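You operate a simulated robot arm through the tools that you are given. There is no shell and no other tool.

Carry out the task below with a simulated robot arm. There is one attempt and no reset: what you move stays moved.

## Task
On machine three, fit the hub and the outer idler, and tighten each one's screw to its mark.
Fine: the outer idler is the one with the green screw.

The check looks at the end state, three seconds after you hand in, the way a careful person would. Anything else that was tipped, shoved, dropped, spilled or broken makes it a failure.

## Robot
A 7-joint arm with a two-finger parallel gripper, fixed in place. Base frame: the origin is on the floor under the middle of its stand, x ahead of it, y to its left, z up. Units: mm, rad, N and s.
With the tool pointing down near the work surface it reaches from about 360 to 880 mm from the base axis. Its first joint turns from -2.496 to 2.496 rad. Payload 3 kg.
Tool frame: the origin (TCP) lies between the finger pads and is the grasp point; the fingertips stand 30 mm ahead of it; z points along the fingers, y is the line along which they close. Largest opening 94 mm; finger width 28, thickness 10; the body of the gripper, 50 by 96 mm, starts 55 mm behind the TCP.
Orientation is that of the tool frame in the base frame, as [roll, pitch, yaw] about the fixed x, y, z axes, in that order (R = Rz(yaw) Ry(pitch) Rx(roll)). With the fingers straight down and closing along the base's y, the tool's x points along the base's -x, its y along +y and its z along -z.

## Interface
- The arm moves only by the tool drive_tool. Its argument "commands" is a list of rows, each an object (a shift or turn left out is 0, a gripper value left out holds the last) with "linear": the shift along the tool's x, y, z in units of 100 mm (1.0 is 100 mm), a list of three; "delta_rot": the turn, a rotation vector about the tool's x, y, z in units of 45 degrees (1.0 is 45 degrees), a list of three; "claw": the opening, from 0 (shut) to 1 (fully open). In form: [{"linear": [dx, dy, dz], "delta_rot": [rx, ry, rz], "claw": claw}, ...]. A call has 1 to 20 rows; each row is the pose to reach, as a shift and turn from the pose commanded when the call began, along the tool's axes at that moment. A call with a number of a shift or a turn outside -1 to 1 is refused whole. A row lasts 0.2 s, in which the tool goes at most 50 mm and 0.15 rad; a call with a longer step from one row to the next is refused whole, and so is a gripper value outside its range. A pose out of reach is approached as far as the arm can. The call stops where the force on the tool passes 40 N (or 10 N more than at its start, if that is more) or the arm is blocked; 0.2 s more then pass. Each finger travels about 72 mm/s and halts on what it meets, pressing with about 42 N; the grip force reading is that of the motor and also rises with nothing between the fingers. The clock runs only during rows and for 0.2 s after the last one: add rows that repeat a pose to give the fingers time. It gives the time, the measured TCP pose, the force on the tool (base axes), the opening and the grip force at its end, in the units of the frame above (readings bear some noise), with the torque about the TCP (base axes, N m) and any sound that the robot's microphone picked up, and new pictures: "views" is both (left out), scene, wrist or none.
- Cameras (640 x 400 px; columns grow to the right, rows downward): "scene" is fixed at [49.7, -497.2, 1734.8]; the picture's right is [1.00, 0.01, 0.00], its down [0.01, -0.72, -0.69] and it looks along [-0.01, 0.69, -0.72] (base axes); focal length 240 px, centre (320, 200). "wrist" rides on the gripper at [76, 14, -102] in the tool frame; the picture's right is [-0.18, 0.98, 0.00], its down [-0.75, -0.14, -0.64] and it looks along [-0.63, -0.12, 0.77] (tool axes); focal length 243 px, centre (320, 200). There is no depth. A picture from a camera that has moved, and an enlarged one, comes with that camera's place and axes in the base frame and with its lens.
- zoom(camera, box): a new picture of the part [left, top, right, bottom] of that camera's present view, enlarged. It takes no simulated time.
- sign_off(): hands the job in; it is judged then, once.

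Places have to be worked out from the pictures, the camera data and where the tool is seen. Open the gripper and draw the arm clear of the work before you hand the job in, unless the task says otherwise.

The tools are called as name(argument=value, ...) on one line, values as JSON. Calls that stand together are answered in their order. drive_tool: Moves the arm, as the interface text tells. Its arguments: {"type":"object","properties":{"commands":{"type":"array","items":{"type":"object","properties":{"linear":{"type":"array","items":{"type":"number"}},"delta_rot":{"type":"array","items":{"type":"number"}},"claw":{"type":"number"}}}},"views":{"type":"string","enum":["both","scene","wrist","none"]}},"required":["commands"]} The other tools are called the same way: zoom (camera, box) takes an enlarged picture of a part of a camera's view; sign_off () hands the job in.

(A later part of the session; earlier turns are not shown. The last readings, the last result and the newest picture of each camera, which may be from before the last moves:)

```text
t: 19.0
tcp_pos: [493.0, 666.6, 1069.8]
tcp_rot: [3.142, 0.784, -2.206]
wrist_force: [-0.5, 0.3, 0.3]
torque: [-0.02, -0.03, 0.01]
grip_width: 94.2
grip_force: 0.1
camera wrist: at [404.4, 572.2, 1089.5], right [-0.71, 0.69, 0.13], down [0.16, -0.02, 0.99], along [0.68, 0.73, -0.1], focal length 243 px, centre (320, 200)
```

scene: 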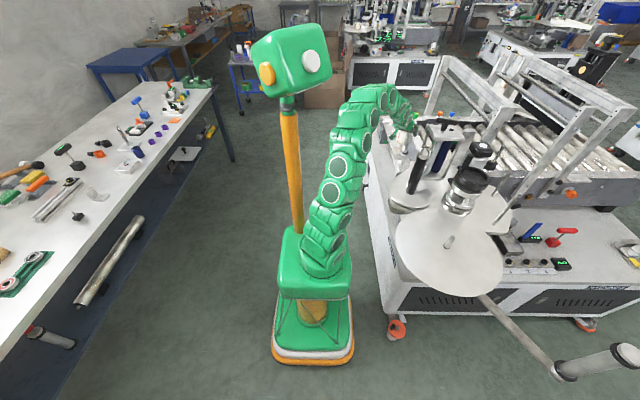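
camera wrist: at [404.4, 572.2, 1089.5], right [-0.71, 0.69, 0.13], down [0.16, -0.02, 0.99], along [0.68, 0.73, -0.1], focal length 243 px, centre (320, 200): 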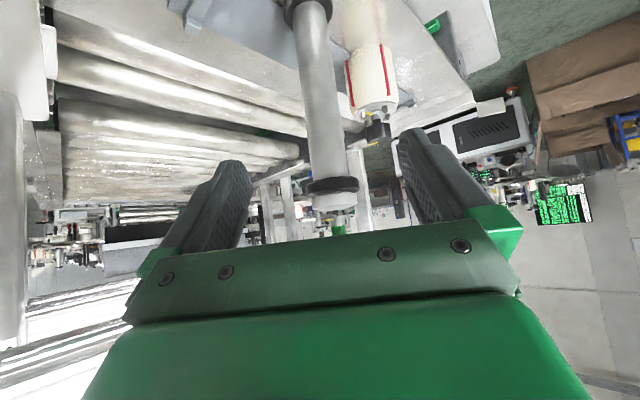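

Tilted 45° and staged. I'll zoom in to refine the idler axis relative to the gripper before advancing.

zoom(camera="wrist", box=[270, 0, 400, 110])

zoom(camera="wrist", box=[250, 140, 410, 240])

zoom(camera="scene", box=[385, 95, 445, 155])

```text
3.64 times, centred on (335, 55) of wrist
camera zoom: at [404.4, 572.2, 1089.5], right [-0.71, 0.69, 0.13], down [0.16, -0.02, 0.99], along [0.68, 0.73, -0.1], focal length 882 px, centre (266, 727)
```

zoom: 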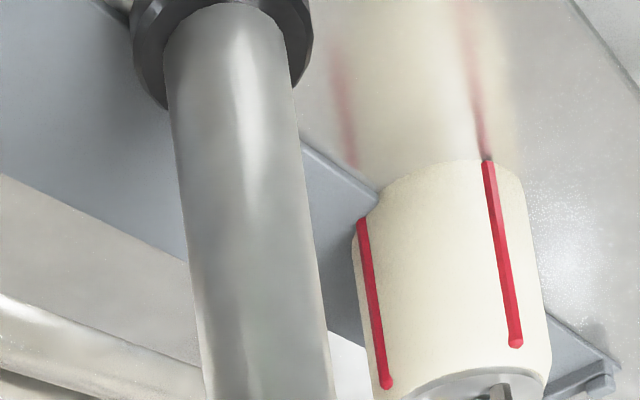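

```text
4.00 times, centred on (330, 190) of wrist
camera zoom: at [404.4, 572.2, 1089.5], right [-0.71, 0.69, 0.13], down [0.16, -0.02, 0.99], along [0.68, 0.73, -0.1], focal length 970 px, centre (280, 240)
```

zoom: 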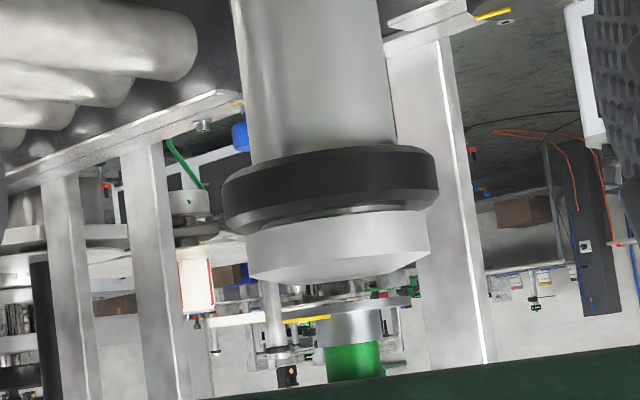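

```text
6.67 times, centred on (415, 125) of scene
camera zoom: at [49.7, -497.2, 1734.8], right [1.0, 0.01, 0.0], down [0.01, -0.72, -0.69], along [-0.01, 0.69, -0.72], focal length 1602 px, centre (-313, 700)
```

zoom: 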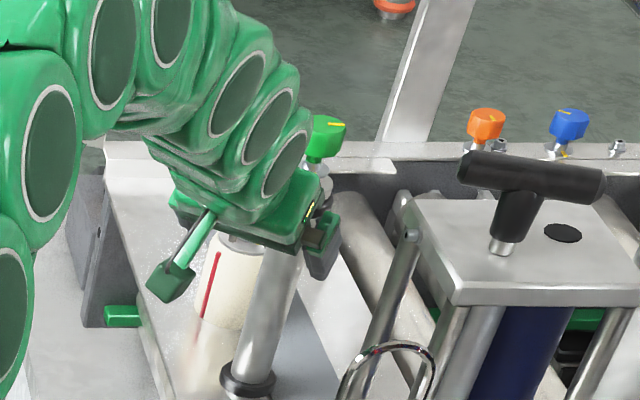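

The idler axis is at about (552, 750), which is nearly in line with the gripper approach. I'll advance 90 mm along the tool axis and check.

drive_tool(commands=[{"linear": [-0.01, 0.01, 0.3]}, {"linear": [-0.01, 0.02, 0.6]}, {"linear": [-0.02, 0.023, 0.9]}, {"linear": [-0.02, 0.023, 0.9]}], views="both")

```text
t: 20.0
tcp_pos: [529.1, 720.0, 1007.9]
tcp_rot: [3.141, 0.783, -2.204]
wrist_force: [0.7, -0.1, -0.3]
torque: [0.01, 0.0, 0.01]
grip_width: 94.2
grip_force: 0.0
camera wrist: at [442.2, 625.6, 1027.3], right [-0.71, 0.69, 0.13], down [0.16, -0.02, 0.99], along [0.68, 0.73, -0.1], focal length 243 px, centre (320, 200)
```

scene: 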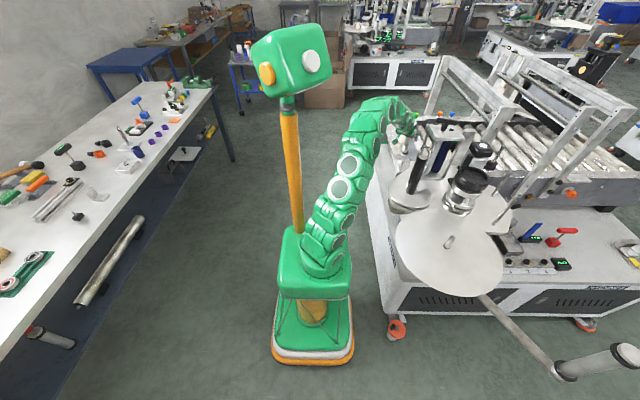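
wrist: 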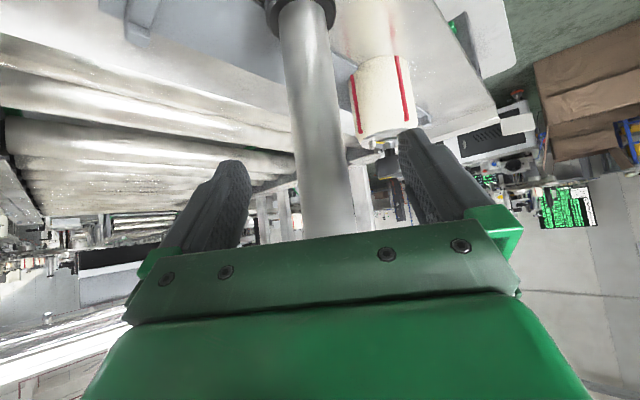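

The idler is centred between the fingers. I'll advance the remaining ≈54 mm and stop, with the fingers still open.

drive_tool(commands=[{"linear": [0, 0, 0.27]}, {"linear": [0, 0, 0.53]}, {"linear": [0, 0, 0.53]}], views="both")

```text
t: 20.8
tcp_pos: [551.4, 750.8, 973.7]
tcp_rot: [-3.141, 0.782, -2.205]
wrist_force: [0.7, 0.3, -0.1]
torque: [0.03, 0.0, -0.02]
grip_width: 93.8
grip_force: 0.1
camera wrist: at [464.3, 656.1, 991.7], right [-0.71, 0.69, 0.13], down [0.16, -0.02, 0.99], along [0.68, 0.73, -0.1], focal length 243 px, centre (320, 200)
```

scene: 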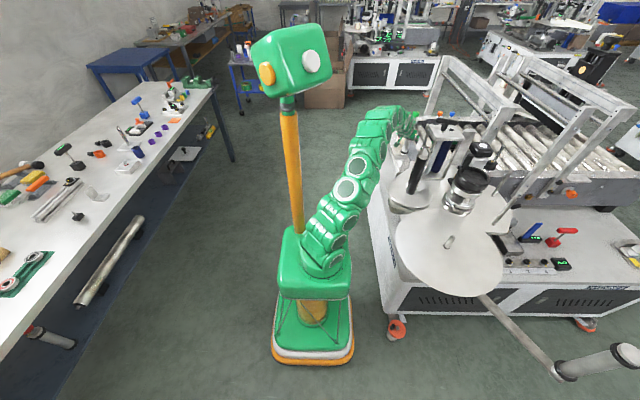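
wrist: 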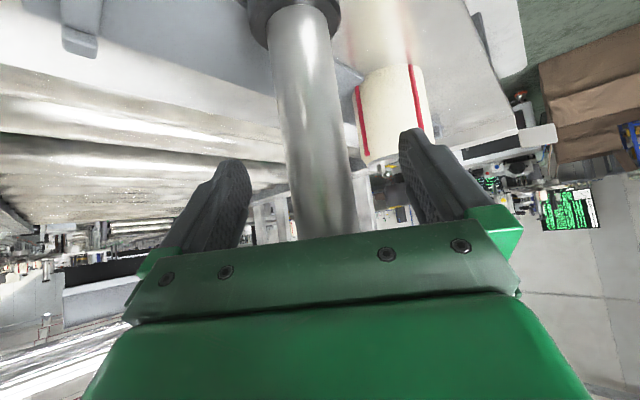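

The idler is between the pads and I'm at the grasp point. Closing the gripper on the roller body.

drive_tool(commands=[{"claw": 0.6}, {"claw": 0.3}, {"claw": 0.0}, {"claw": 0.0}, {"claw": 0.0}], views="both")

```text
t: 22.0
tcp_pos: [551.1, 750.8, 972.8]
tcp_rot: [-3.141, 0.784, -2.206]
wrist_force: [-1.1, -0.1, 0.7]
torque: [0.09, 0.06, 0.03]
grip_width: 41.1
grip_force: 42.2
camera wrist: at [464.2, 656.2, 991.8], right [-0.71, 0.69, 0.13], down [0.16, -0.02, 0.99], along [0.68, 0.73, -0.1], focal length 243 px, centre (320, 200)
```

scene: 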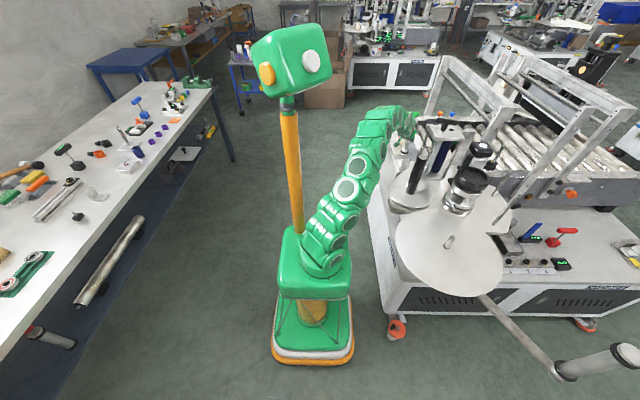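
wrist: 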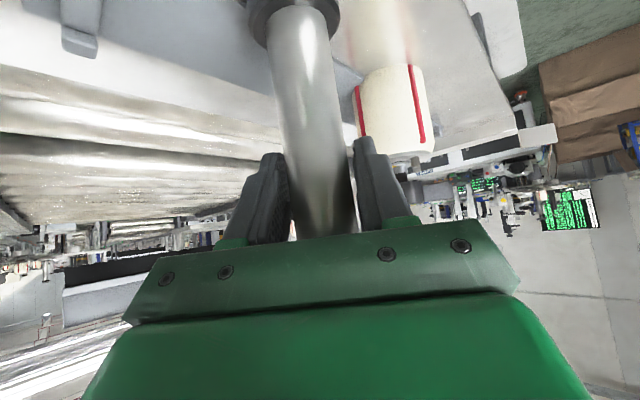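

The grip is solid (41 mm, 42 N). I'll lift straight up 60 mm slowly and check that the idler stays vertical in the grip.

drive_tool(commands=[{"linear": [-0.07, 0, -0.07], "claw": 0}, {"linear": [-0.18, 0, -0.18], "claw": 0}, {"linear": [-0.3, 0, -0.3], "claw": 0}, {"linear": [-0.424, 0, -0.425], "claw": 0}, {"linear": [-0.424, 0, -0.425], "claw": 0}], views="both")

```text
t: 23.2
tcp_pos: [549.8, 751.8, 1032.1]
tcp_rot: [-3.141, 0.783, -2.207]
wrist_force: [0.1, 0.0, -2.9]
torque: [-0.01, -0.02, 0.02]
grip_width: 39.2
grip_force: 42.0
camera wrist: at [463.2, 657.3, 1052.1], right [-0.71, 0.69, 0.13], down [0.16, -0.02, 0.99], along [0.68, 0.73, -0.1], focal length 243 px, centre (320, 200)
```

scene: 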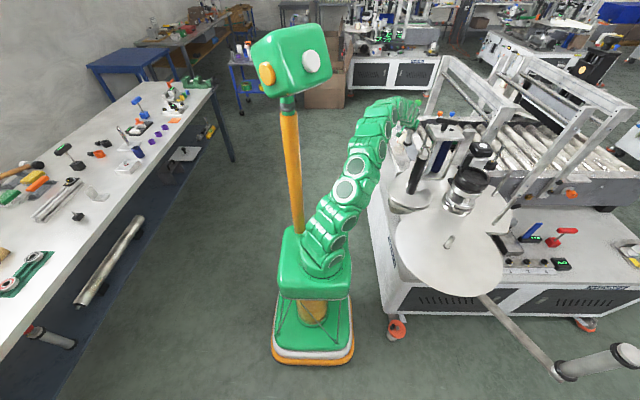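
wrist: 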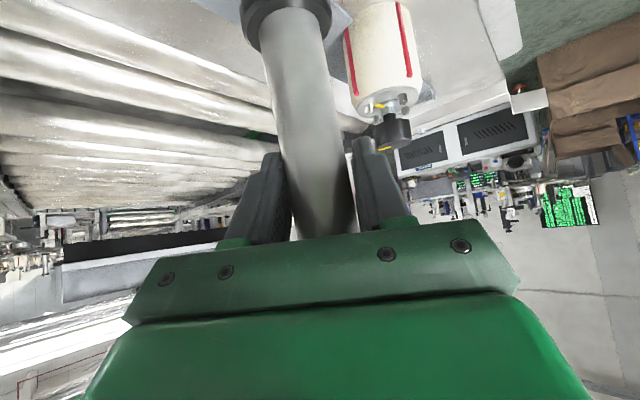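

Lifted; the load is about 3 N. I'll check the idler's attitude in the zooms.

zoom(camera="scene", box=[385, 85, 445, 145])

zoom(camera="wrist", box=[220, 0, 420, 240])

```text
6.67 times, centred on (415, 115) of scene
camera zoom: at [49.7, -497.2, 1734.8], right [1.0, 0.01, 0.0], down [0.01, -0.72, -0.69], along [-0.01, 0.69, -0.72], focal length 1602 px, centre (-313, 767)
```

zoom: 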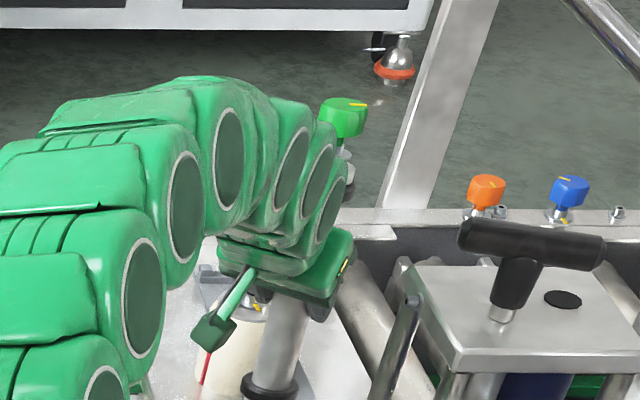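

```text
1.67 times, centred on (320, 120) of wrist
camera zoom: at [463.2, 657.3, 1052.1], right [-0.71, 0.69, 0.13], down [0.16, -0.02, 0.99], along [0.68, 0.73, -0.1], focal length 404 px, centre (320, 333)
```

zoom: 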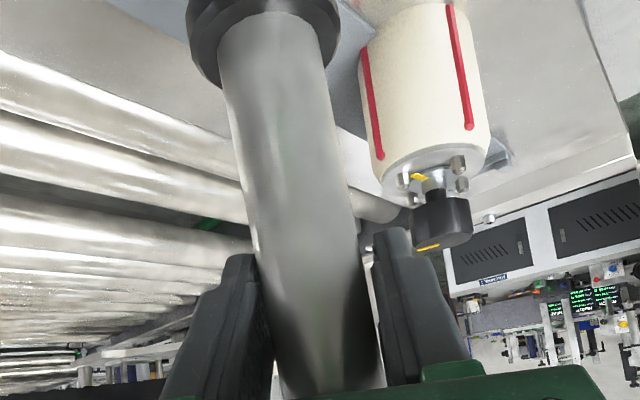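

The idler shifted slightly in the grip as it left the plate (grip width 41.1 → 39.2). I'll measure its tilt from higher-zoom views.

zoom(camera="scene", box=[405, 95, 430, 115])

zoom(camera="scene", box=[400, 122, 425, 150])

```text
16.00 times, centred on (418, 105) of scene
camera zoom: at [49.7, -497.2, 1734.8], right [1.0, 0.01, 0.0], down [0.01, -0.72, -0.69], along [-0.01, 0.69, -0.72], focal length 3845 px, centre (-1240, 1720)
```

zoom: 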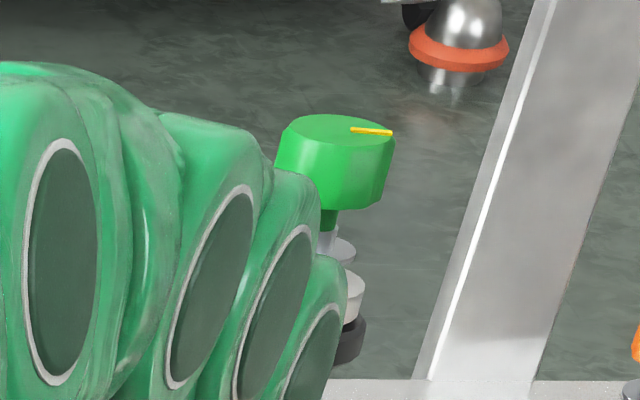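

```text
14.29 times, centred on (412, 136) of scene
camera zoom: at [49.7, -497.2, 1734.8], right [1.0, 0.01, 0.0], down [0.01, -0.72, -0.69], along [-0.01, 0.69, -0.72], focal length 3433 px, centre (-1001, 1114)
```

zoom: 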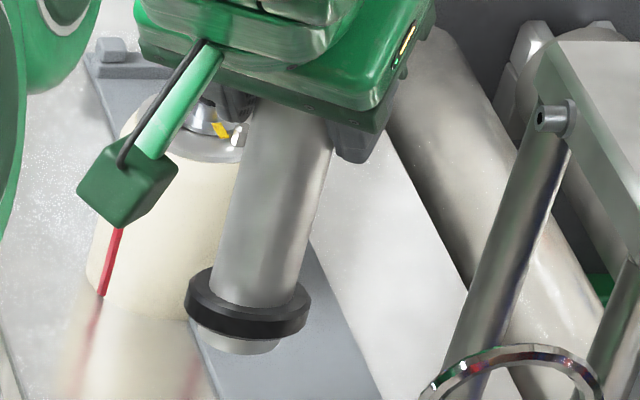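

The idler leans about 2.7° in the grip, which I can correct at the pin. Next I'll lift higher and retract along the same azimuth, keeping the arm extended so it stays away from its own head.

drive_tool(commands=[{"linear": [-0.1, 0, -0.16], "claw": 0}, {"linear": [-0.22, 0, -0.36], "claw": 0}, {"linear": [-0.36, 0, -0.58], "claw": 0}, {"linear": [-0.5, 0, -0.8], "claw": 0}, {"linear": [-0.6, 0, -0.955], "claw": 0}, {"linear": [-0.6, 0, -0.955], "claw": 0}], views="both")

```text
t: 24.6
tcp_pos: [536.2, 728.2, 1143.1]
tcp_rot: [3.141, 0.782, -2.207]
wrist_force: [0.3, -0.8, -2.2]
torque: [-0.02, 0.03, 0.02]
grip_width: 39.1
grip_force: 41.7
camera wrist: at [449.1, 634.5, 1163.0], right [-0.71, 0.69, 0.13], down [0.16, -0.02, 0.99], along [0.68, 0.73, -0.1], focal length 243 px, centre (320, 200)
```

scene: 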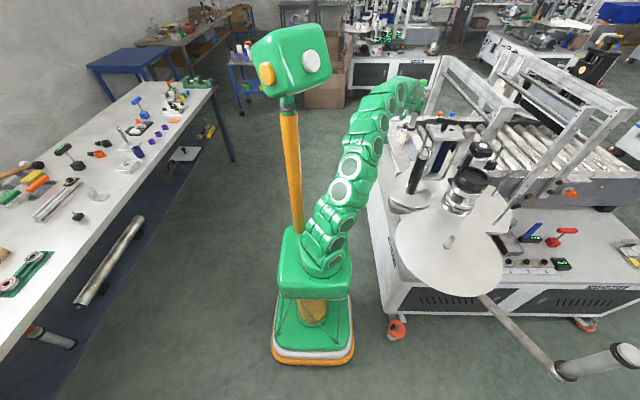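
wrist: 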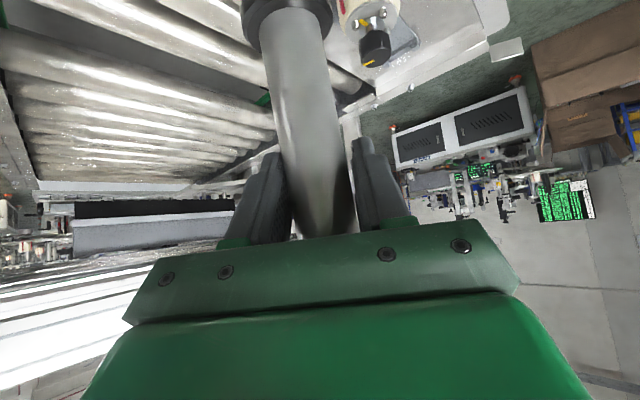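

drive_tool(commands=[{"linear": [0, 0, -0.18], "delta_rot": [0, 0.03, 0], "claw": 0}, {"linear": [0, 0, -0.38], "delta_rot": [0, 0.06, 0], "claw": 0}, {"linear": [0, 0, -0.58], "delta_rot": [0, 0.09, 0], "claw": 0}, {"linear": [0, 0, -0.75], "delta_rot": [0, 0.11, 0], "claw": 0}], views="none")

drive_tool(commands=[{"linear": [0.03, 0, -0.2], "delta_rot": [0, 0.03, 0], "claw": 0}, {"linear": [0.06, 0, -0.4], "delta_rot": [0, 0.06, 0], "claw": 0}, {"linear": [0.09, 0, -0.6], "delta_rot": [0, 0.09, 0], "claw": 0}, {"linear": [0.11, 0, -0.8], "delta_rot": [0, 0.11, 0], "claw": 0}], views="none")

drive_tool(commands=[{"linear": [0.05, 0, -0.18], "delta_rot": [0, 0.03, 0], "claw": 0}, {"linear": [0.1, 0, -0.36], "delta_rot": [0, 0.06, 0], "claw": 0}, {"linear": [0.15, 0, -0.55], "delta_rot": [0, 0.09, 0], "claw": 0}, {"linear": [0.2, 0, -0.75], "delta_rot": [0, 0.11, 0], "claw": 0}], views="both")

```text
t: 25.6
tcp_pos: [503.9, 686.2, 1195.1]
tcp_rot: [-3.14, 0.697, -2.207]
wrist_force: [0.1, 0.8, -3.6]
torque: [-0.04, 0.02, 0.0]
grip_width: 39.3
grip_force: 41.4
```

```text
t: 26.6
tcp_pos: [468.6, 639.7, 1250.3]
tcp_rot: [-3.141, 0.611, -2.205]
wrist_force: [0.9, 0.2, -3.0]
torque: [-0.05, 0.01, -0.02]
grip_width: 39.4
grip_force: 42.0
```

```text
t: 27.6
tcp_pos: [433.7, 589.8, 1301.3]
tcp_rot: [3.14, 0.526, -2.205]
wrist_force: [-0.4, -0.1, -2.8]
torque: [0.0, 0.02, -0.01]
grip_width: 39.1
grip_force: 41.8
camera wrist: at [352.4, 502.5, 1353.0], right [-0.7, 0.71, 0.09], down [0.31, 0.18, 0.93], along [0.65, 0.68, -0.35], focal length 243 px, centre (320, 200)
```

scene: 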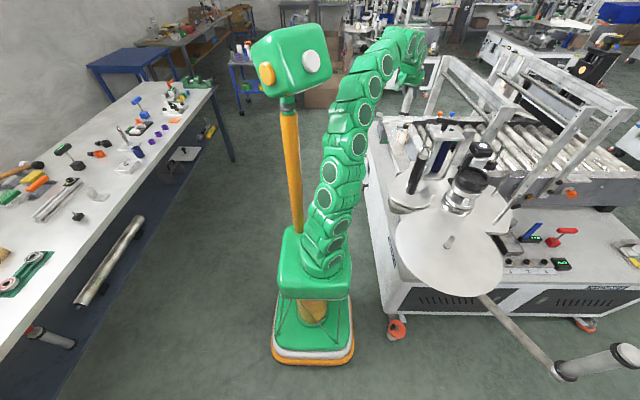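
wrist: 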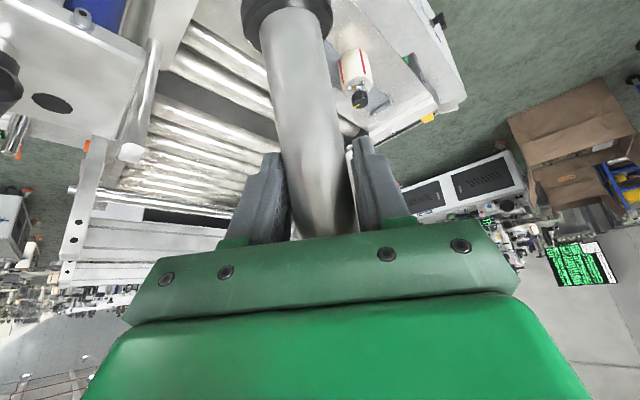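

The idler is held steadily and the arm is clear of the head. I'll rise a bit more (z≈1345, r≈680) to carry the idler over the fixture, whose plate top is z≈1185, then sweep clockwise.

drive_tool(commands=[{"linear": [0.08, 0, -0.21], "claw": 0}, {"linear": [0.16, 0, -0.43], "claw": 0}, {"linear": [0.23, 0, -0.64], "claw": 0}, {"linear": [0.23, 0, -0.64], "claw": 0}], views="none")

```text
t: 28.6
tcp_pos: [402.5, 548.9, 1345.9]
tcp_rot: [-3.141, 0.525, -2.206]
wrist_force: [0.4, 0.0, -2.9]
torque: [-0.03, -0.01, 0.02]
grip_width: 39.2
grip_force: 42.0
```

drive_tool(commands=[{"linear": [0.006, -0.297, -0.003], "delta_rot": [0.0278, 0, 0.0481], "claw": 0}, {"linear": [0.022, -0.594, -0.013], "delta_rot": [0.0556, 0, 0.0962], "claw": 0}, {"linear": [0.05, -0.889, -0.029], "delta_rot": [0.0833, 0, 0.1443], "claw": 0}], views="none")

drive_tool(commands=[{"linear": [0.006, -0.297, -0.003], "delta_rot": [0.0278, 0, 0.0481], "claw": 0}, {"linear": [0.022, -0.594, -0.013], "delta_rot": [0.0556, 0, 0.0962], "claw": 0}, {"linear": [0.05, -0.889, -0.029], "delta_rot": [0.0833, 0, 0.1443], "claw": 0}], views="both")

```text
t: 29.4
tcp_pos: [470.2, 489.9, 1346.9]
tcp_rot: [3.14, 0.525, -2.337]
wrist_force: [0.1, 0.2, -3.3]
torque: [-0.01, 0.0, 0.02]
grip_width: 39.5
grip_force: 41.7
```

```text
t: 30.2
tcp_pos: [530.5, 425.0, 1346.0]
tcp_rot: [3.141, 0.525, -2.466]
wrist_force: [0.3, 0.1, -3.0]
torque: [0.0, 0.0, 0.01]
grip_width: 39.1
grip_force: 41.6
camera wrist: at [428.7, 361.1, 1397.1], right [-0.49, 0.87, 0.09], down [0.35, 0.1, 0.93], along [0.8, 0.49, -0.35], focal length 243 px, centre (320, 200)
```

scene: 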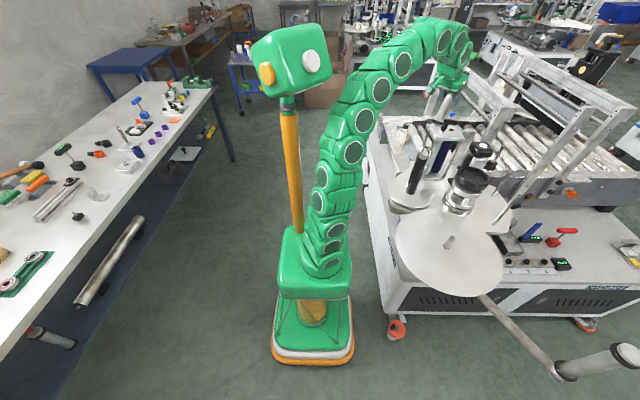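
wrist: 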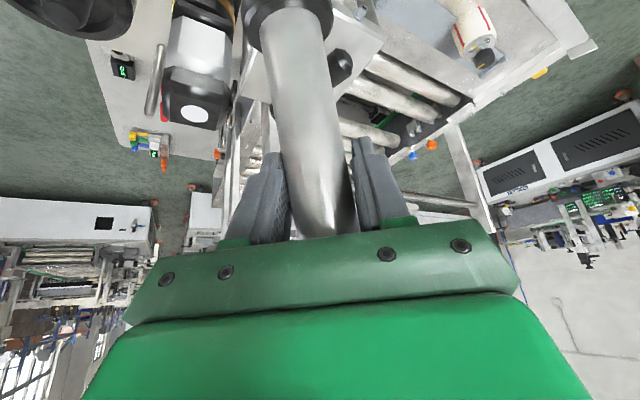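

Clear so far. I'll continue the sweep toward the pin's azimuth.

drive_tool(commands=[{"linear": [0.006, -0.297, -0.003], "delta_rot": [0.0278, 0, 0.0481], "claw": 0}, {"linear": [0.022, -0.594, -0.013], "delta_rot": [0.0556, 0, 0.0962], "claw": 0}, {"linear": [0.05, -0.889, -0.029], "delta_rot": [0.0833, 0, 0.1443], "claw": 0}], views="none")

drive_tool(commands=[{"linear": [0.006, -0.297, -0.003], "delta_rot": [0.0278, 0, 0.0481], "claw": 0}, {"linear": [0.022, -0.594, -0.013], "delta_rot": [0.0556, 0, 0.0962], "claw": 0}, {"linear": [0.05, -0.889, -0.029], "delta_rot": [0.0833, 0, 0.1443], "claw": 0}], views="none")

drive_tool(commands=[{"linear": [0.006, -0.297, -0.003], "delta_rot": [0.0278, 0, 0.0481], "claw": 0}, {"linear": [0.022, -0.594, -0.013], "delta_rot": [0.0556, 0, 0.0962], "claw": 0}, {"linear": [0.05, -0.889, -0.029], "delta_rot": [0.0833, 0, 0.1443], "claw": 0}], views="both")

```text
t: 31.0
tcp_pos: [581.3, 355.0, 1343.9]
tcp_rot: [3.141, 0.525, -2.597]
wrist_force: [0.1, 0.4, -2.6]
torque: [0.0, 0.03, 0.01]
grip_width: 39.1
grip_force: 41.9
```

```text
t: 31.8
tcp_pos: [621.4, 275.1, 1344.3]
tcp_rot: [3.141, 0.524, -2.729]
wrist_force: [0.7, 0.2, -3.5]
torque: [0.01, -0.01, -0.02]
grip_width: 39.2
grip_force: 42.5
```

```text
t: 32.6
tcp_pos: [653.5, 190.3, 1344.1]
tcp_rot: [3.141, 0.525, -2.86]
wrist_force: [0.3, 0.5, -3.7]
torque: [-0.02, 0.03, 0.01]
grip_width: 39.3
grip_force: 41.8
camera wrist: at [534.8, 170.7, 1395.5], right [-0.12, 0.99, 0.09], down [0.36, -0.04, 0.93], along [0.93, 0.14, -0.35], focal length 243 px, centre (320, 200)
```

scene: 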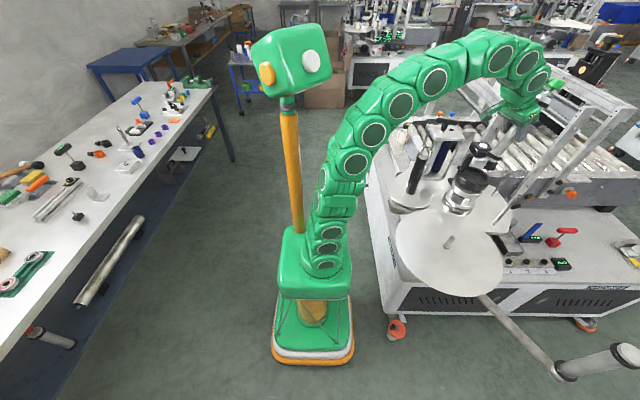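
wrist: 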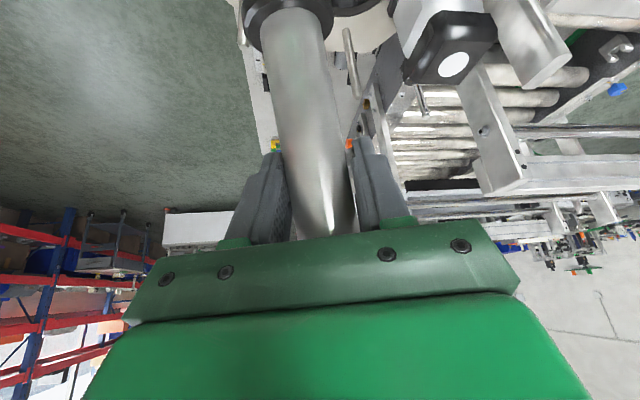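

drive_tool(commands=[{"linear": [0.01, -0.392, -0.006], "delta_rot": [0.0367, 0, 0.0635], "claw": 0}, {"linear": [0.039, -0.783, -0.023], "delta_rot": [0.0733, 0, 0.127], "claw": 0}, {"linear": [0.039, -0.783, -0.023], "delta_rot": [0.0733, 0, 0.127], "claw": 0}], views="none")

drive_tool(commands=[{"linear": [-0.06, 0, 0.22], "delta_rot": [0, -0.055, 0], "claw": 0}, {"linear": [-0.12, 0, 0.45], "delta_rot": [0, -0.11, 0], "claw": 0}, {"linear": [-0.18, 0, 0.68], "delta_rot": [0, -0.1667, 0], "claw": 0}, {"linear": [-0.18, 0, 0.68], "delta_rot": [0, -0.1667, 0], "claw": 0}], views="both")

```text
t: 33.4
tcp_pos: [669.7, 114.9, 1342.5]
tcp_rot: [3.14, 0.522, -2.976]
wrist_force: [0.3, 0.1, -2.2]
torque: [0.03, -0.01, -0.02]
grip_width: 39.2
grip_force: 41.6
```

```text
t: 34.4
tcp_pos: [719.0, 122.2, 1293.1]
tcp_rot: [3.14, 0.658, -2.976]
wrist_force: [-0.1, 0.5, -2.4]
torque: [0.03, -0.01, 0.0]
grip_width: 39.3
grip_force: 42.6
camera wrist: at [595.3, 114.8, 1329.3], right [-0.02, 0.99, 0.11], down [0.23, -0.11, 0.97], along [0.97, 0.04, -0.22], focal length 243 px, centre (320, 200)
```

scene: 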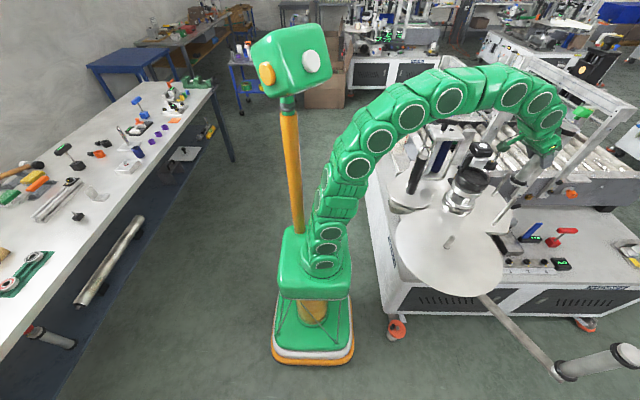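
wrist: 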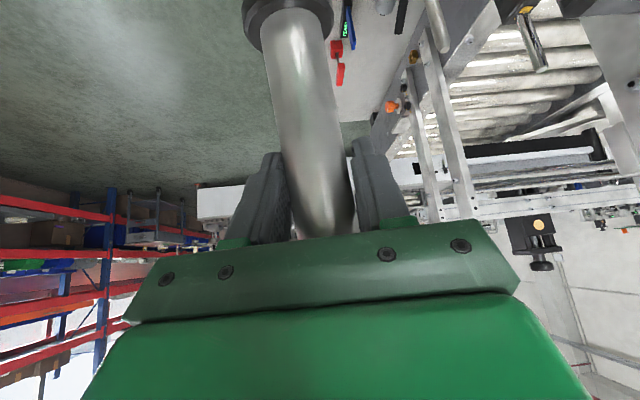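

drive_tool(commands=[{"linear": [0.0, 0, 0.18], "delta_rot": [0, -0.055, 0], "claw": 0}, {"linear": [0.0, 0, 0.37], "delta_rot": [0, -0.11, 0], "claw": 0}, {"linear": [0.01, 0, 0.55], "delta_rot": [0, -0.165, 0], "claw": 0}, {"linear": [0.01, 0, 0.55], "delta_rot": [0, -0.165, 0], "claw": 0}], views="both")

zoom(camera="scene", box=[500, 90, 600, 230])

zoom(camera="wrist", box=[220, 0, 420, 130])

```text
t: 35.4
tcp_pos: [749.9, 128.6, 1250.5]
tcp_rot: [3.14, 0.784, -2.976]
wrist_force: [-1.2, 0.1, -2.5]
torque: [0.0, 0.03, 0.02]
grip_width: 39.3
grip_force: 42.1
camera wrist: at [623.4, 120.1, 1269.5], right [-0.03, 0.99, 0.13], down [0.1, -0.13, 0.99], along [0.99, 0.05, -0.1], focal length 243 px, centre (320, 200)
```

scene: 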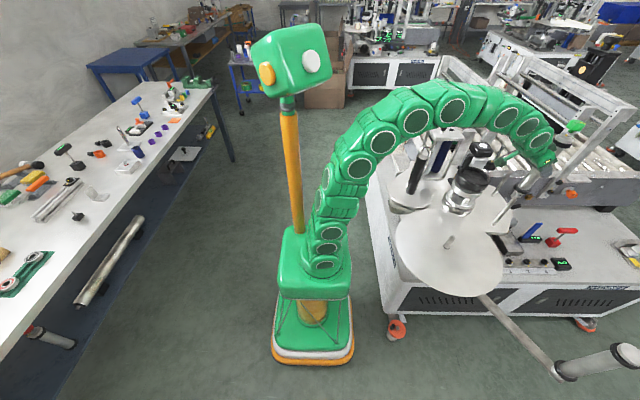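
wrist: 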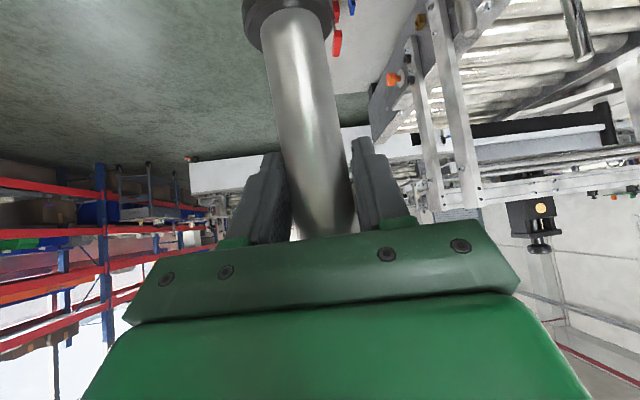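

```text
2.86 times, centred on (550, 160) of scene
camera zoom: at [49.7, -497.2, 1734.8], right [1.0, 0.01, 0.0], down [0.01, -0.72, -0.69], along [-0.01, 0.69, -0.72], focal length 687 px, centre (-337, 314)
```

zoom: 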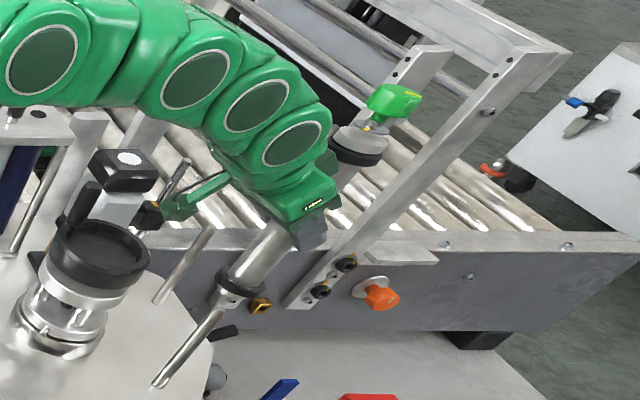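

```text
3.08 times, centred on (320, 65) of wrist
camera zoom: at [623.4, 120.1, 1269.5], right [-0.03, 0.99, 0.13], down [0.1, -0.13, 0.99], along [0.99, 0.05, -0.1], focal length 746 px, centre (320, 615)
```

zoom: 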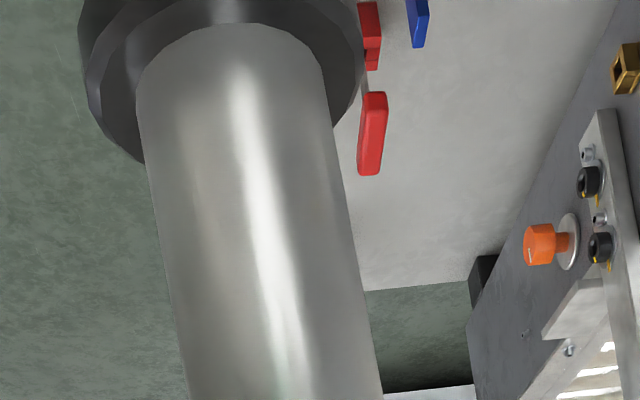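

The idler is now above pin B at 45° tilt. I'll measure the idler's lower ring and knob versus the pin tip with high-zoom scene views.

zoom(camera="scene", box=[520, 185, 550, 210])

zoom(camera="scene", box=[550, 112, 590, 145])

zoom(camera="scene", box=[510, 200, 540, 232])

```text
16.00 times, centred on (535, 198) of scene
camera zoom: at [49.7, -497.2, 1734.8], right [1.0, 0.01, 0.0], down [0.01, -0.72, -0.69], along [-0.01, 0.69, -0.72], focal length 3845 px, centre (-3120, 240)
```

zoom: 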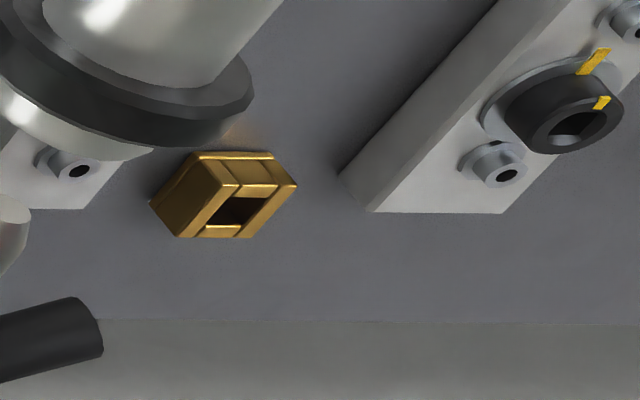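

```text
12.12 times, centred on (570, 128) of scene
camera zoom: at [49.7, -497.2, 1734.8], right [1.0, 0.01, 0.0], down [0.01, -0.72, -0.69], along [-0.01, 0.69, -0.72], focal length 2913 px, centre (-2710, 1067)
```

zoom: 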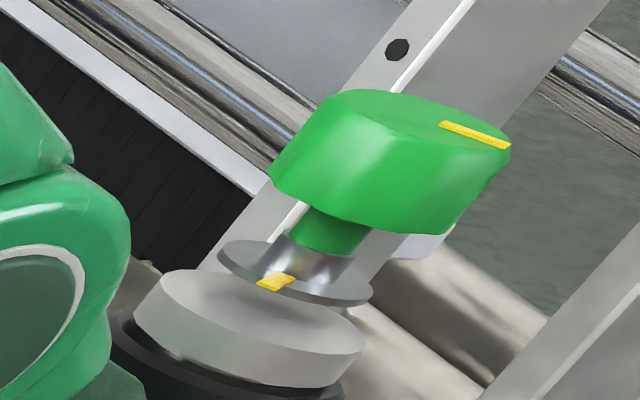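

```text
12.50 times, centred on (525, 216) of scene
camera zoom: at [49.7, -497.2, 1734.8], right [1.0, 0.01, 0.0], down [0.01, -0.72, -0.69], along [-0.01, 0.69, -0.72], focal length 3004 px, centre (-2242, 0)
```

zoom: 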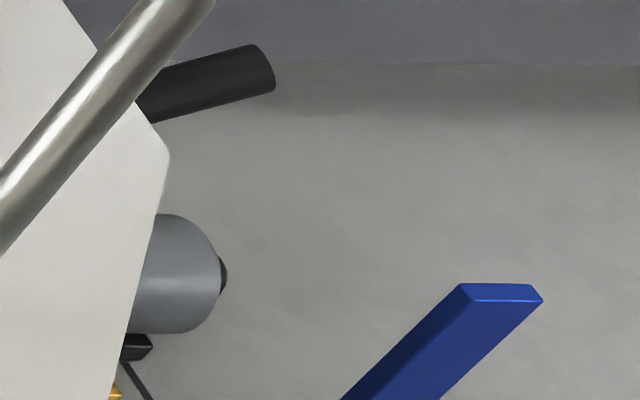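

zoom(camera="scene", box=[515, 180, 549, 204])

zoom(camera="scene", box=[510, 180, 550, 230])

```text
16.00 times, centred on (532, 192) of scene
camera zoom: at [49.7, -497.2, 1734.8], right [1.0, 0.01, 0.0], down [0.01, -0.72, -0.69], along [-0.01, 0.69, -0.72], focal length 3845 px, centre (-3072, 328)
```

zoom: 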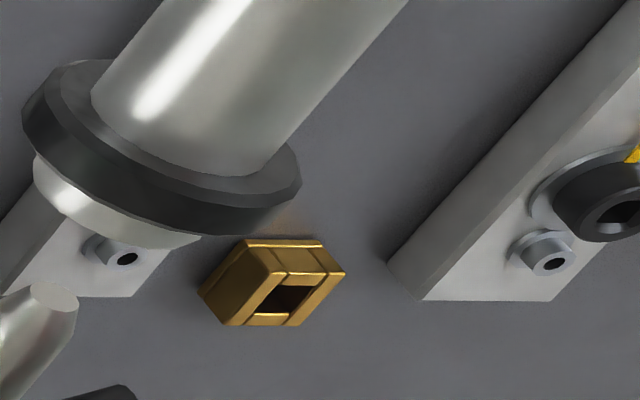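

```text
8.00 times, centred on (530, 205) of scene
camera zoom: at [49.7, -497.2, 1734.8], right [1.0, 0.01, 0.0], down [0.01, -0.72, -0.69], along [-0.01, 0.69, -0.72], focal length 1923 px, centre (-1360, 160)
```

zoom: 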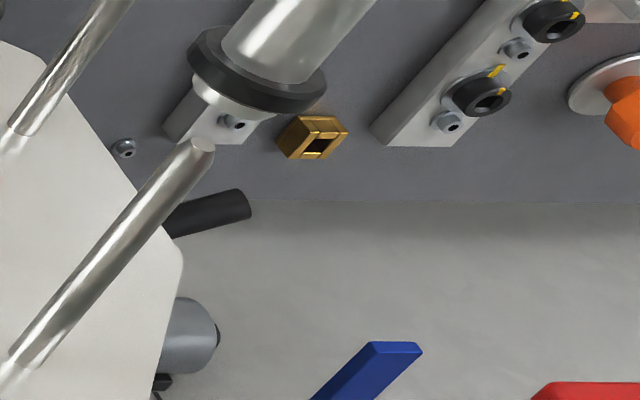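

The idler leans about 2.5° sideways and 1.5° outward in the grip. I'll rotate the tool slightly to make the idler vertical and lower 15 mm, staying above the pin tip.

drive_tool(commands=[{"linear": [0.0, 0, 0.0], "delta_rot": [-0.0193, -0.0172, 0.0193], "claw": 0}, {"linear": [0.0, 0, 0.0], "delta_rot": [-0.0387, -0.0344, 0.0387], "claw": 0}, {"linear": [0.053, 0, 0.053], "delta_rot": [-0.0387, -0.0344, 0.0387], "claw": 0}, {"linear": [0.106, 0, 0.106], "delta_rot": [-0.0387, -0.0344, 0.0387], "claw": 0}, {"linear": [0.106, 0, 0.106], "delta_rot": [-0.0387, -0.0344, 0.0387], "claw": 0}], views="both")

zoom(camera="scene", box=[508, 180, 548, 208])

zoom(camera="scene", box=[554, 115, 594, 140])

zoom(camera="wrist", box=[220, 0, 420, 240])

```text
t: 36.6
tcp_pos: [752.7, 127.0, 1235.5]
tcp_rot: [3.077, 0.812, -3.021]
wrist_force: [0.1, -0.8, -3.5]
torque: [0.02, 0.01, -0.01]
grip_width: 39.0
grip_force: 41.9
camera wrist: at [624.1, 118.0, 1252.7], right [-0.04, 0.98, 0.18], down [0.08, -0.17, 0.98], along [1.0, 0.05, -0.07], focal length 243 px, centre (320, 200)
```

scene: 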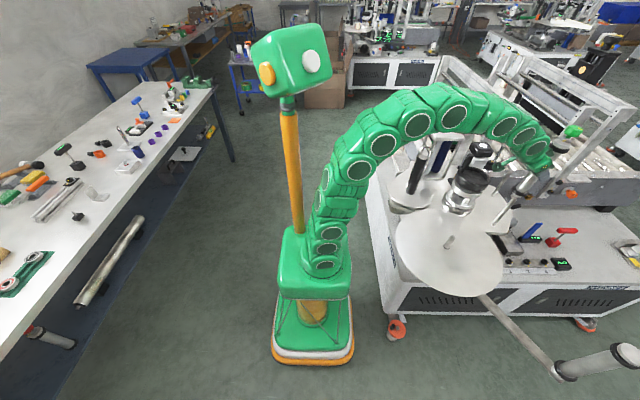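
wrist: 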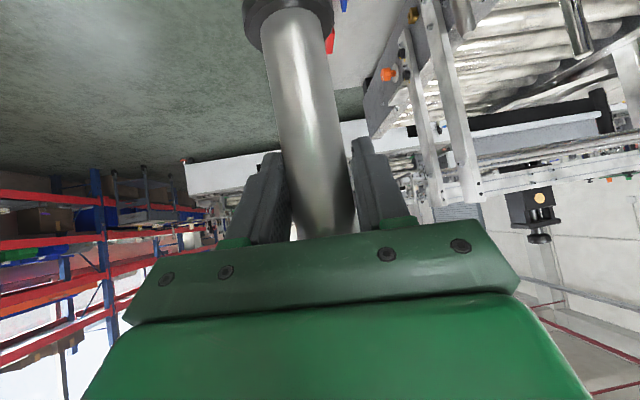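

```text
14.29 times, centred on (528, 194) of scene
camera zoom: at [49.7, -497.2, 1734.8], right [1.0, 0.01, 0.0], down [0.01, -0.72, -0.69], along [-0.01, 0.69, -0.72], focal length 3433 px, centre (-2651, 286)
```

zoom: 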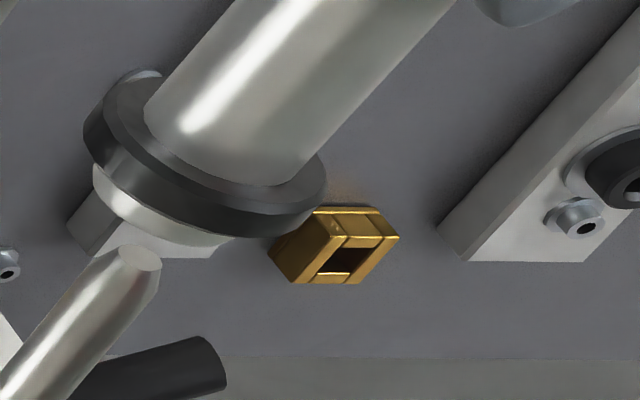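

```text
16.00 times, centred on (574, 128) of scene
camera zoom: at [49.7, -497.2, 1734.8], right [1.0, 0.01, 0.0], down [0.01, -0.72, -0.69], along [-0.01, 0.69, -0.72], focal length 3845 px, centre (-3744, 1360)
```

zoom: 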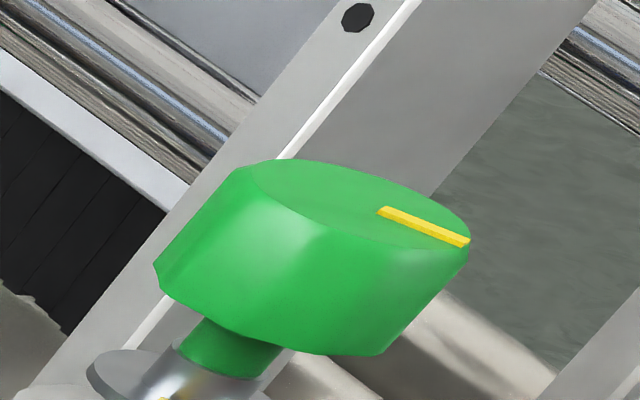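

```text
1.67 times, centred on (320, 120) of wrist
camera zoom: at [624.1, 118.0, 1252.7], right [-0.04, 0.98, 0.18], down [0.08, -0.17, 0.98], along [1.0, 0.05, -0.07], focal length 404 px, centre (320, 333)
```

zoom: 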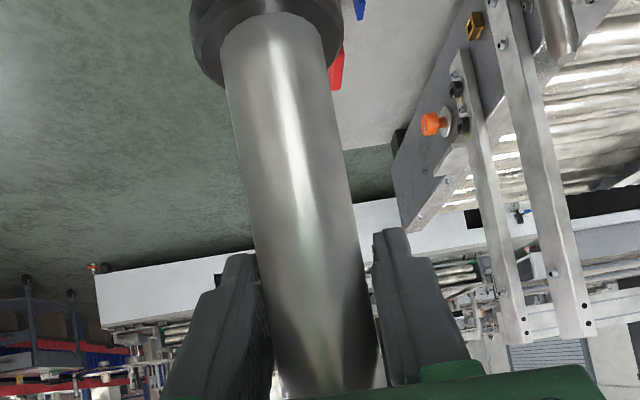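

After the correction the idler is vertical to within about 0.5°. From both cameras its axis sits about 9 mm short in x and 4 mm short in y of the pin. I'll shift by that and lower 10 mm, still ≈15 mm above the pin tip.

drive_tool(commands=[{"linear": [-0.033, 0.012, 0.036], "claw": 0}, {"linear": [-0.067, 0.024, 0.072], "claw": 0}, {"linear": [-0.03, 0.022, 0.106], "claw": 0}, {"linear": [0.006, 0.02, 0.141], "claw": 0}, {"linear": [0.006, 0.02, 0.141], "claw": 0}], views="none")

zoom(camera="scene", box=[508, 184, 542, 208])

zoom(camera="scene", box=[505, 180, 555, 230])

zoom(camera="wrist", box=[240, 0, 400, 100])

```text
t: 37.8
tcp_pos: [760.7, 130.3, 1225.0]
tcp_rot: [3.079, 0.81, -3.021]
wrist_force: [0.5, 0.7, -3.4]
torque: [0.0, 0.0, 0.02]
grip_width: 39.3
grip_force: 41.7
```

```text
16.00 times, centred on (525, 196) of scene
camera zoom: at [49.7, -497.2, 1734.8], right [1.0, 0.01, 0.0], down [0.01, -0.72, -0.69], along [-0.01, 0.69, -0.72], focal length 3845 px, centre (-2960, 264)
```

zoom: 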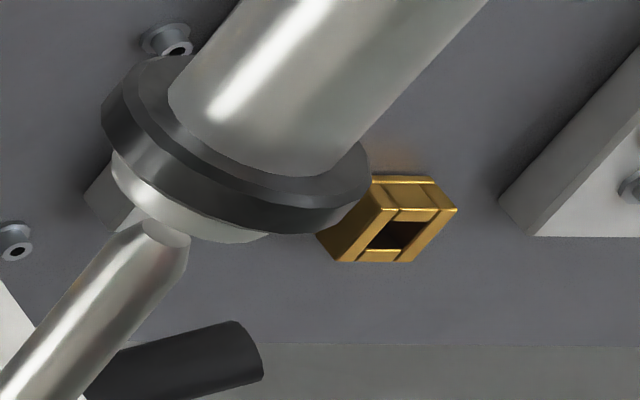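

```text
8.00 times, centred on (530, 205) of scene
camera zoom: at [49.7, -497.2, 1734.8], right [1.0, 0.01, 0.0], down [0.01, -0.72, -0.69], along [-0.01, 0.69, -0.72], focal length 1923 px, centre (-1360, 160)
```

zoom: 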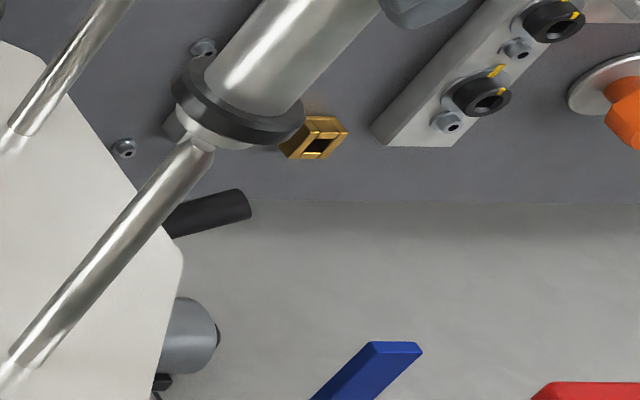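

```text
4.00 times, centred on (320, 50) of wrist
camera zoom: at [632.7, 122.3, 1241.2], right [-0.04, 0.98, 0.18], down [0.08, -0.17, 0.98], along [1.0, 0.05, -0.08], focal length 970 px, centre (320, 800)
```

zoom: 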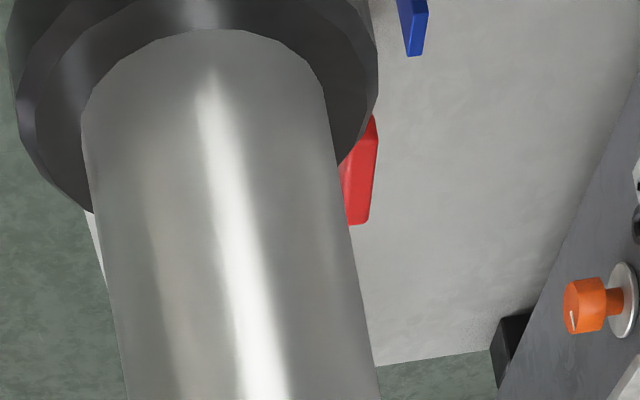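

The ring centre is within about 1–2 mm of the pin axis. I'll apply a small correction (+1.3, +1.2) and lower another 10 mm slowly, watching the force.

drive_tool(commands=[{"linear": [-0.008, 0.01, 0.011], "claw": 0}, {"linear": [0.02, 0.007, 0.04], "claw": 0}, {"linear": [0.042, 0.006, 0.06], "claw": 0}, {"linear": [0.063, 0.005, 0.08], "claw": 0}, {"linear": [0.063, 0.005, 0.08], "claw": 0}], views="none")

zoom(camera="scene", box=[508, 184, 542, 208])

```text
t: 39.0
tcp_pos: [762.9, 132.6, 1214.6]
tcp_rot: [3.079, 0.812, -3.019]
wrist_force: [0.4, -0.1, -2.6]
torque: [0.01, 0.05, -0.01]
grip_width: 39.3
grip_force: 41.9
```

```text
16.00 times, centred on (525, 196) of scene
camera zoom: at [49.7, -497.2, 1734.8], right [1.0, 0.01, 0.0], down [0.01, -0.72, -0.69], along [-0.01, 0.69, -0.72], focal length 3845 px, centre (-2960, 264)
```

zoom: 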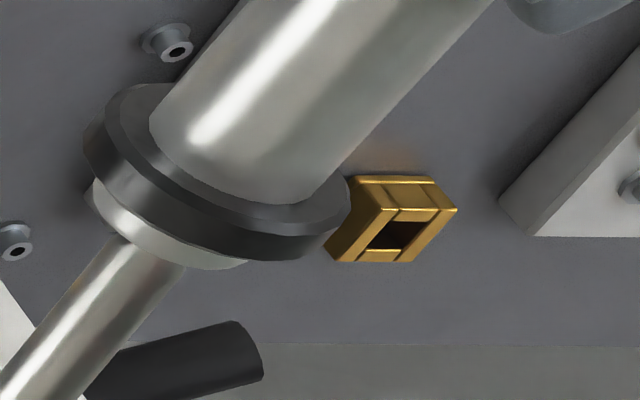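

The ring is centred on the pin axis in the image, with no contact yet. I'll lower in small steps while monitoring the force.

drive_tool(commands=[{"linear": [0.011, -0.001, 0.01], "claw": 0}, {"linear": [0.022, -0.001, 0.021], "claw": 0}, {"linear": [0.033, -0.002, 0.031], "claw": 0}, {"linear": [0.044, -0.003, 0.041], "claw": 0}, {"linear": [0.044, -0.003, 0.041], "claw": 0}], views="none")

```text
t: 40.2
tcp_pos: [761.5, 131.2, 1207.7]
tcp_rot: [3.079, 0.812, -3.021]
wrist_force: [-0.1, 0.0, -3.8]
torque: [-0.01, 0.01, -0.03]
grip_width: 39.4
grip_force: 42.0
```

drive_tool(commands=[{"linear": [0.011, -0.001, 0.01], "claw": 0}, {"linear": [0.022, -0.001, 0.021], "claw": 0}, {"linear": [0.033, -0.002, 0.031], "claw": 0}, {"linear": [0.044, -0.003, 0.041], "claw": 0}, {"linear": [0.044, -0.003, 0.041], "claw": 0}], views="none")

zoom(camera="scene", box=[508, 184, 542, 208])

```text
t: 41.4
tcp_pos: [763.5, 131.7, 1203.0]
tcp_rot: [3.078, 0.809, -3.022]
wrist_force: [-1.8, -1.6, -3.0]
torque: [-0.24, 0.23, -0.03]
grip_width: 39.5
grip_force: 42.0
```

```text
16.00 times, centred on (525, 196) of scene
camera zoom: at [49.7, -497.2, 1734.8], right [1.0, 0.01, 0.0], down [0.01, -0.72, -0.69], along [-0.01, 0.69, -0.72], focal length 3845 px, centre (-2960, 264)
```

zoom: 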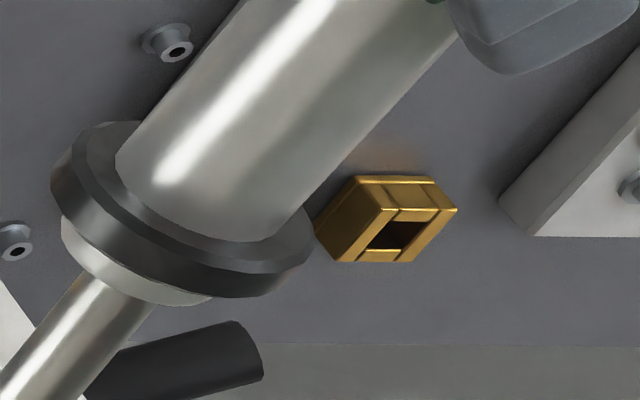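

The pin tip has entered the bore: lateral contact of about −1.8/−1.6 N with no extra vertical load. I'll relieve this by shifting about 1 mm in −x and −y, then continue down.

drive_tool(commands=[{"linear": [0.004, -0.004, -0.004], "claw": 0}, {"linear": [0.0076, -0.0072, -0.0085], "claw": 0}, {"linear": [0.0076, -0.0072, -0.0085], "claw": 0}], views="none")

```text
t: 42.2
tcp_pos: [760.8, 131.8, 1201.7]
tcp_rot: [3.079, 0.812, -3.021]
wrist_force: [-0.3, -1.2, -2.9]
torque: [-0.02, -0.02, 0.0]
grip_width: 39.2
grip_force: 41.9
```

Contact relieved (torque ≈0). Lowering 10 mm in small steps.

drive_tool(commands=[{"linear": [0.0145, -0.001, 0.0137], "claw": 0}, {"linear": [0.029, -0.002, 0.0275], "claw": 0}, {"linear": [0.0436, -0.003, 0.0412], "claw": 0}, {"linear": [0.058, -0.004, 0.055], "claw": 0}, {"linear": [0.0726, -0.0044, 0.0687], "claw": 0}, {"linear": [0.0726, -0.0044, 0.0687], "claw": 0}], views="none")

```text
t: 43.6
tcp_pos: [761.1, 132.7, 1192.7]
tcp_rot: [3.078, 0.813, -3.021]
wrist_force: [0.9, -1.0, -2.7]
torque: [-0.08, -0.12, -0.01]
grip_width: 38.9
grip_force: 42.0
```

drive_tool(commands=[{"linear": [0.012, -0.007, 0.0157], "claw": 0}, {"linear": [0.03, -0.008, 0.032], "claw": 0}, {"linear": [0.048, -0.009, 0.05], "claw": 0}, {"linear": [0.066, -0.01, 0.067], "claw": 0}, {"linear": [0.085, -0.011, 0.0844], "claw": 0}, {"linear": [0.085, -0.011, 0.0844], "claw": 0}], views="none")

```text
t: 45.0
tcp_pos: [761.0, 131.2, 1181.5]
tcp_rot: [3.08, 0.813, -3.021]
wrist_force: [1.0, 0.1, -3.1]
torque: [0.04, -0.01, 0.0]
grip_width: 39.1
grip_force: 42.1
```

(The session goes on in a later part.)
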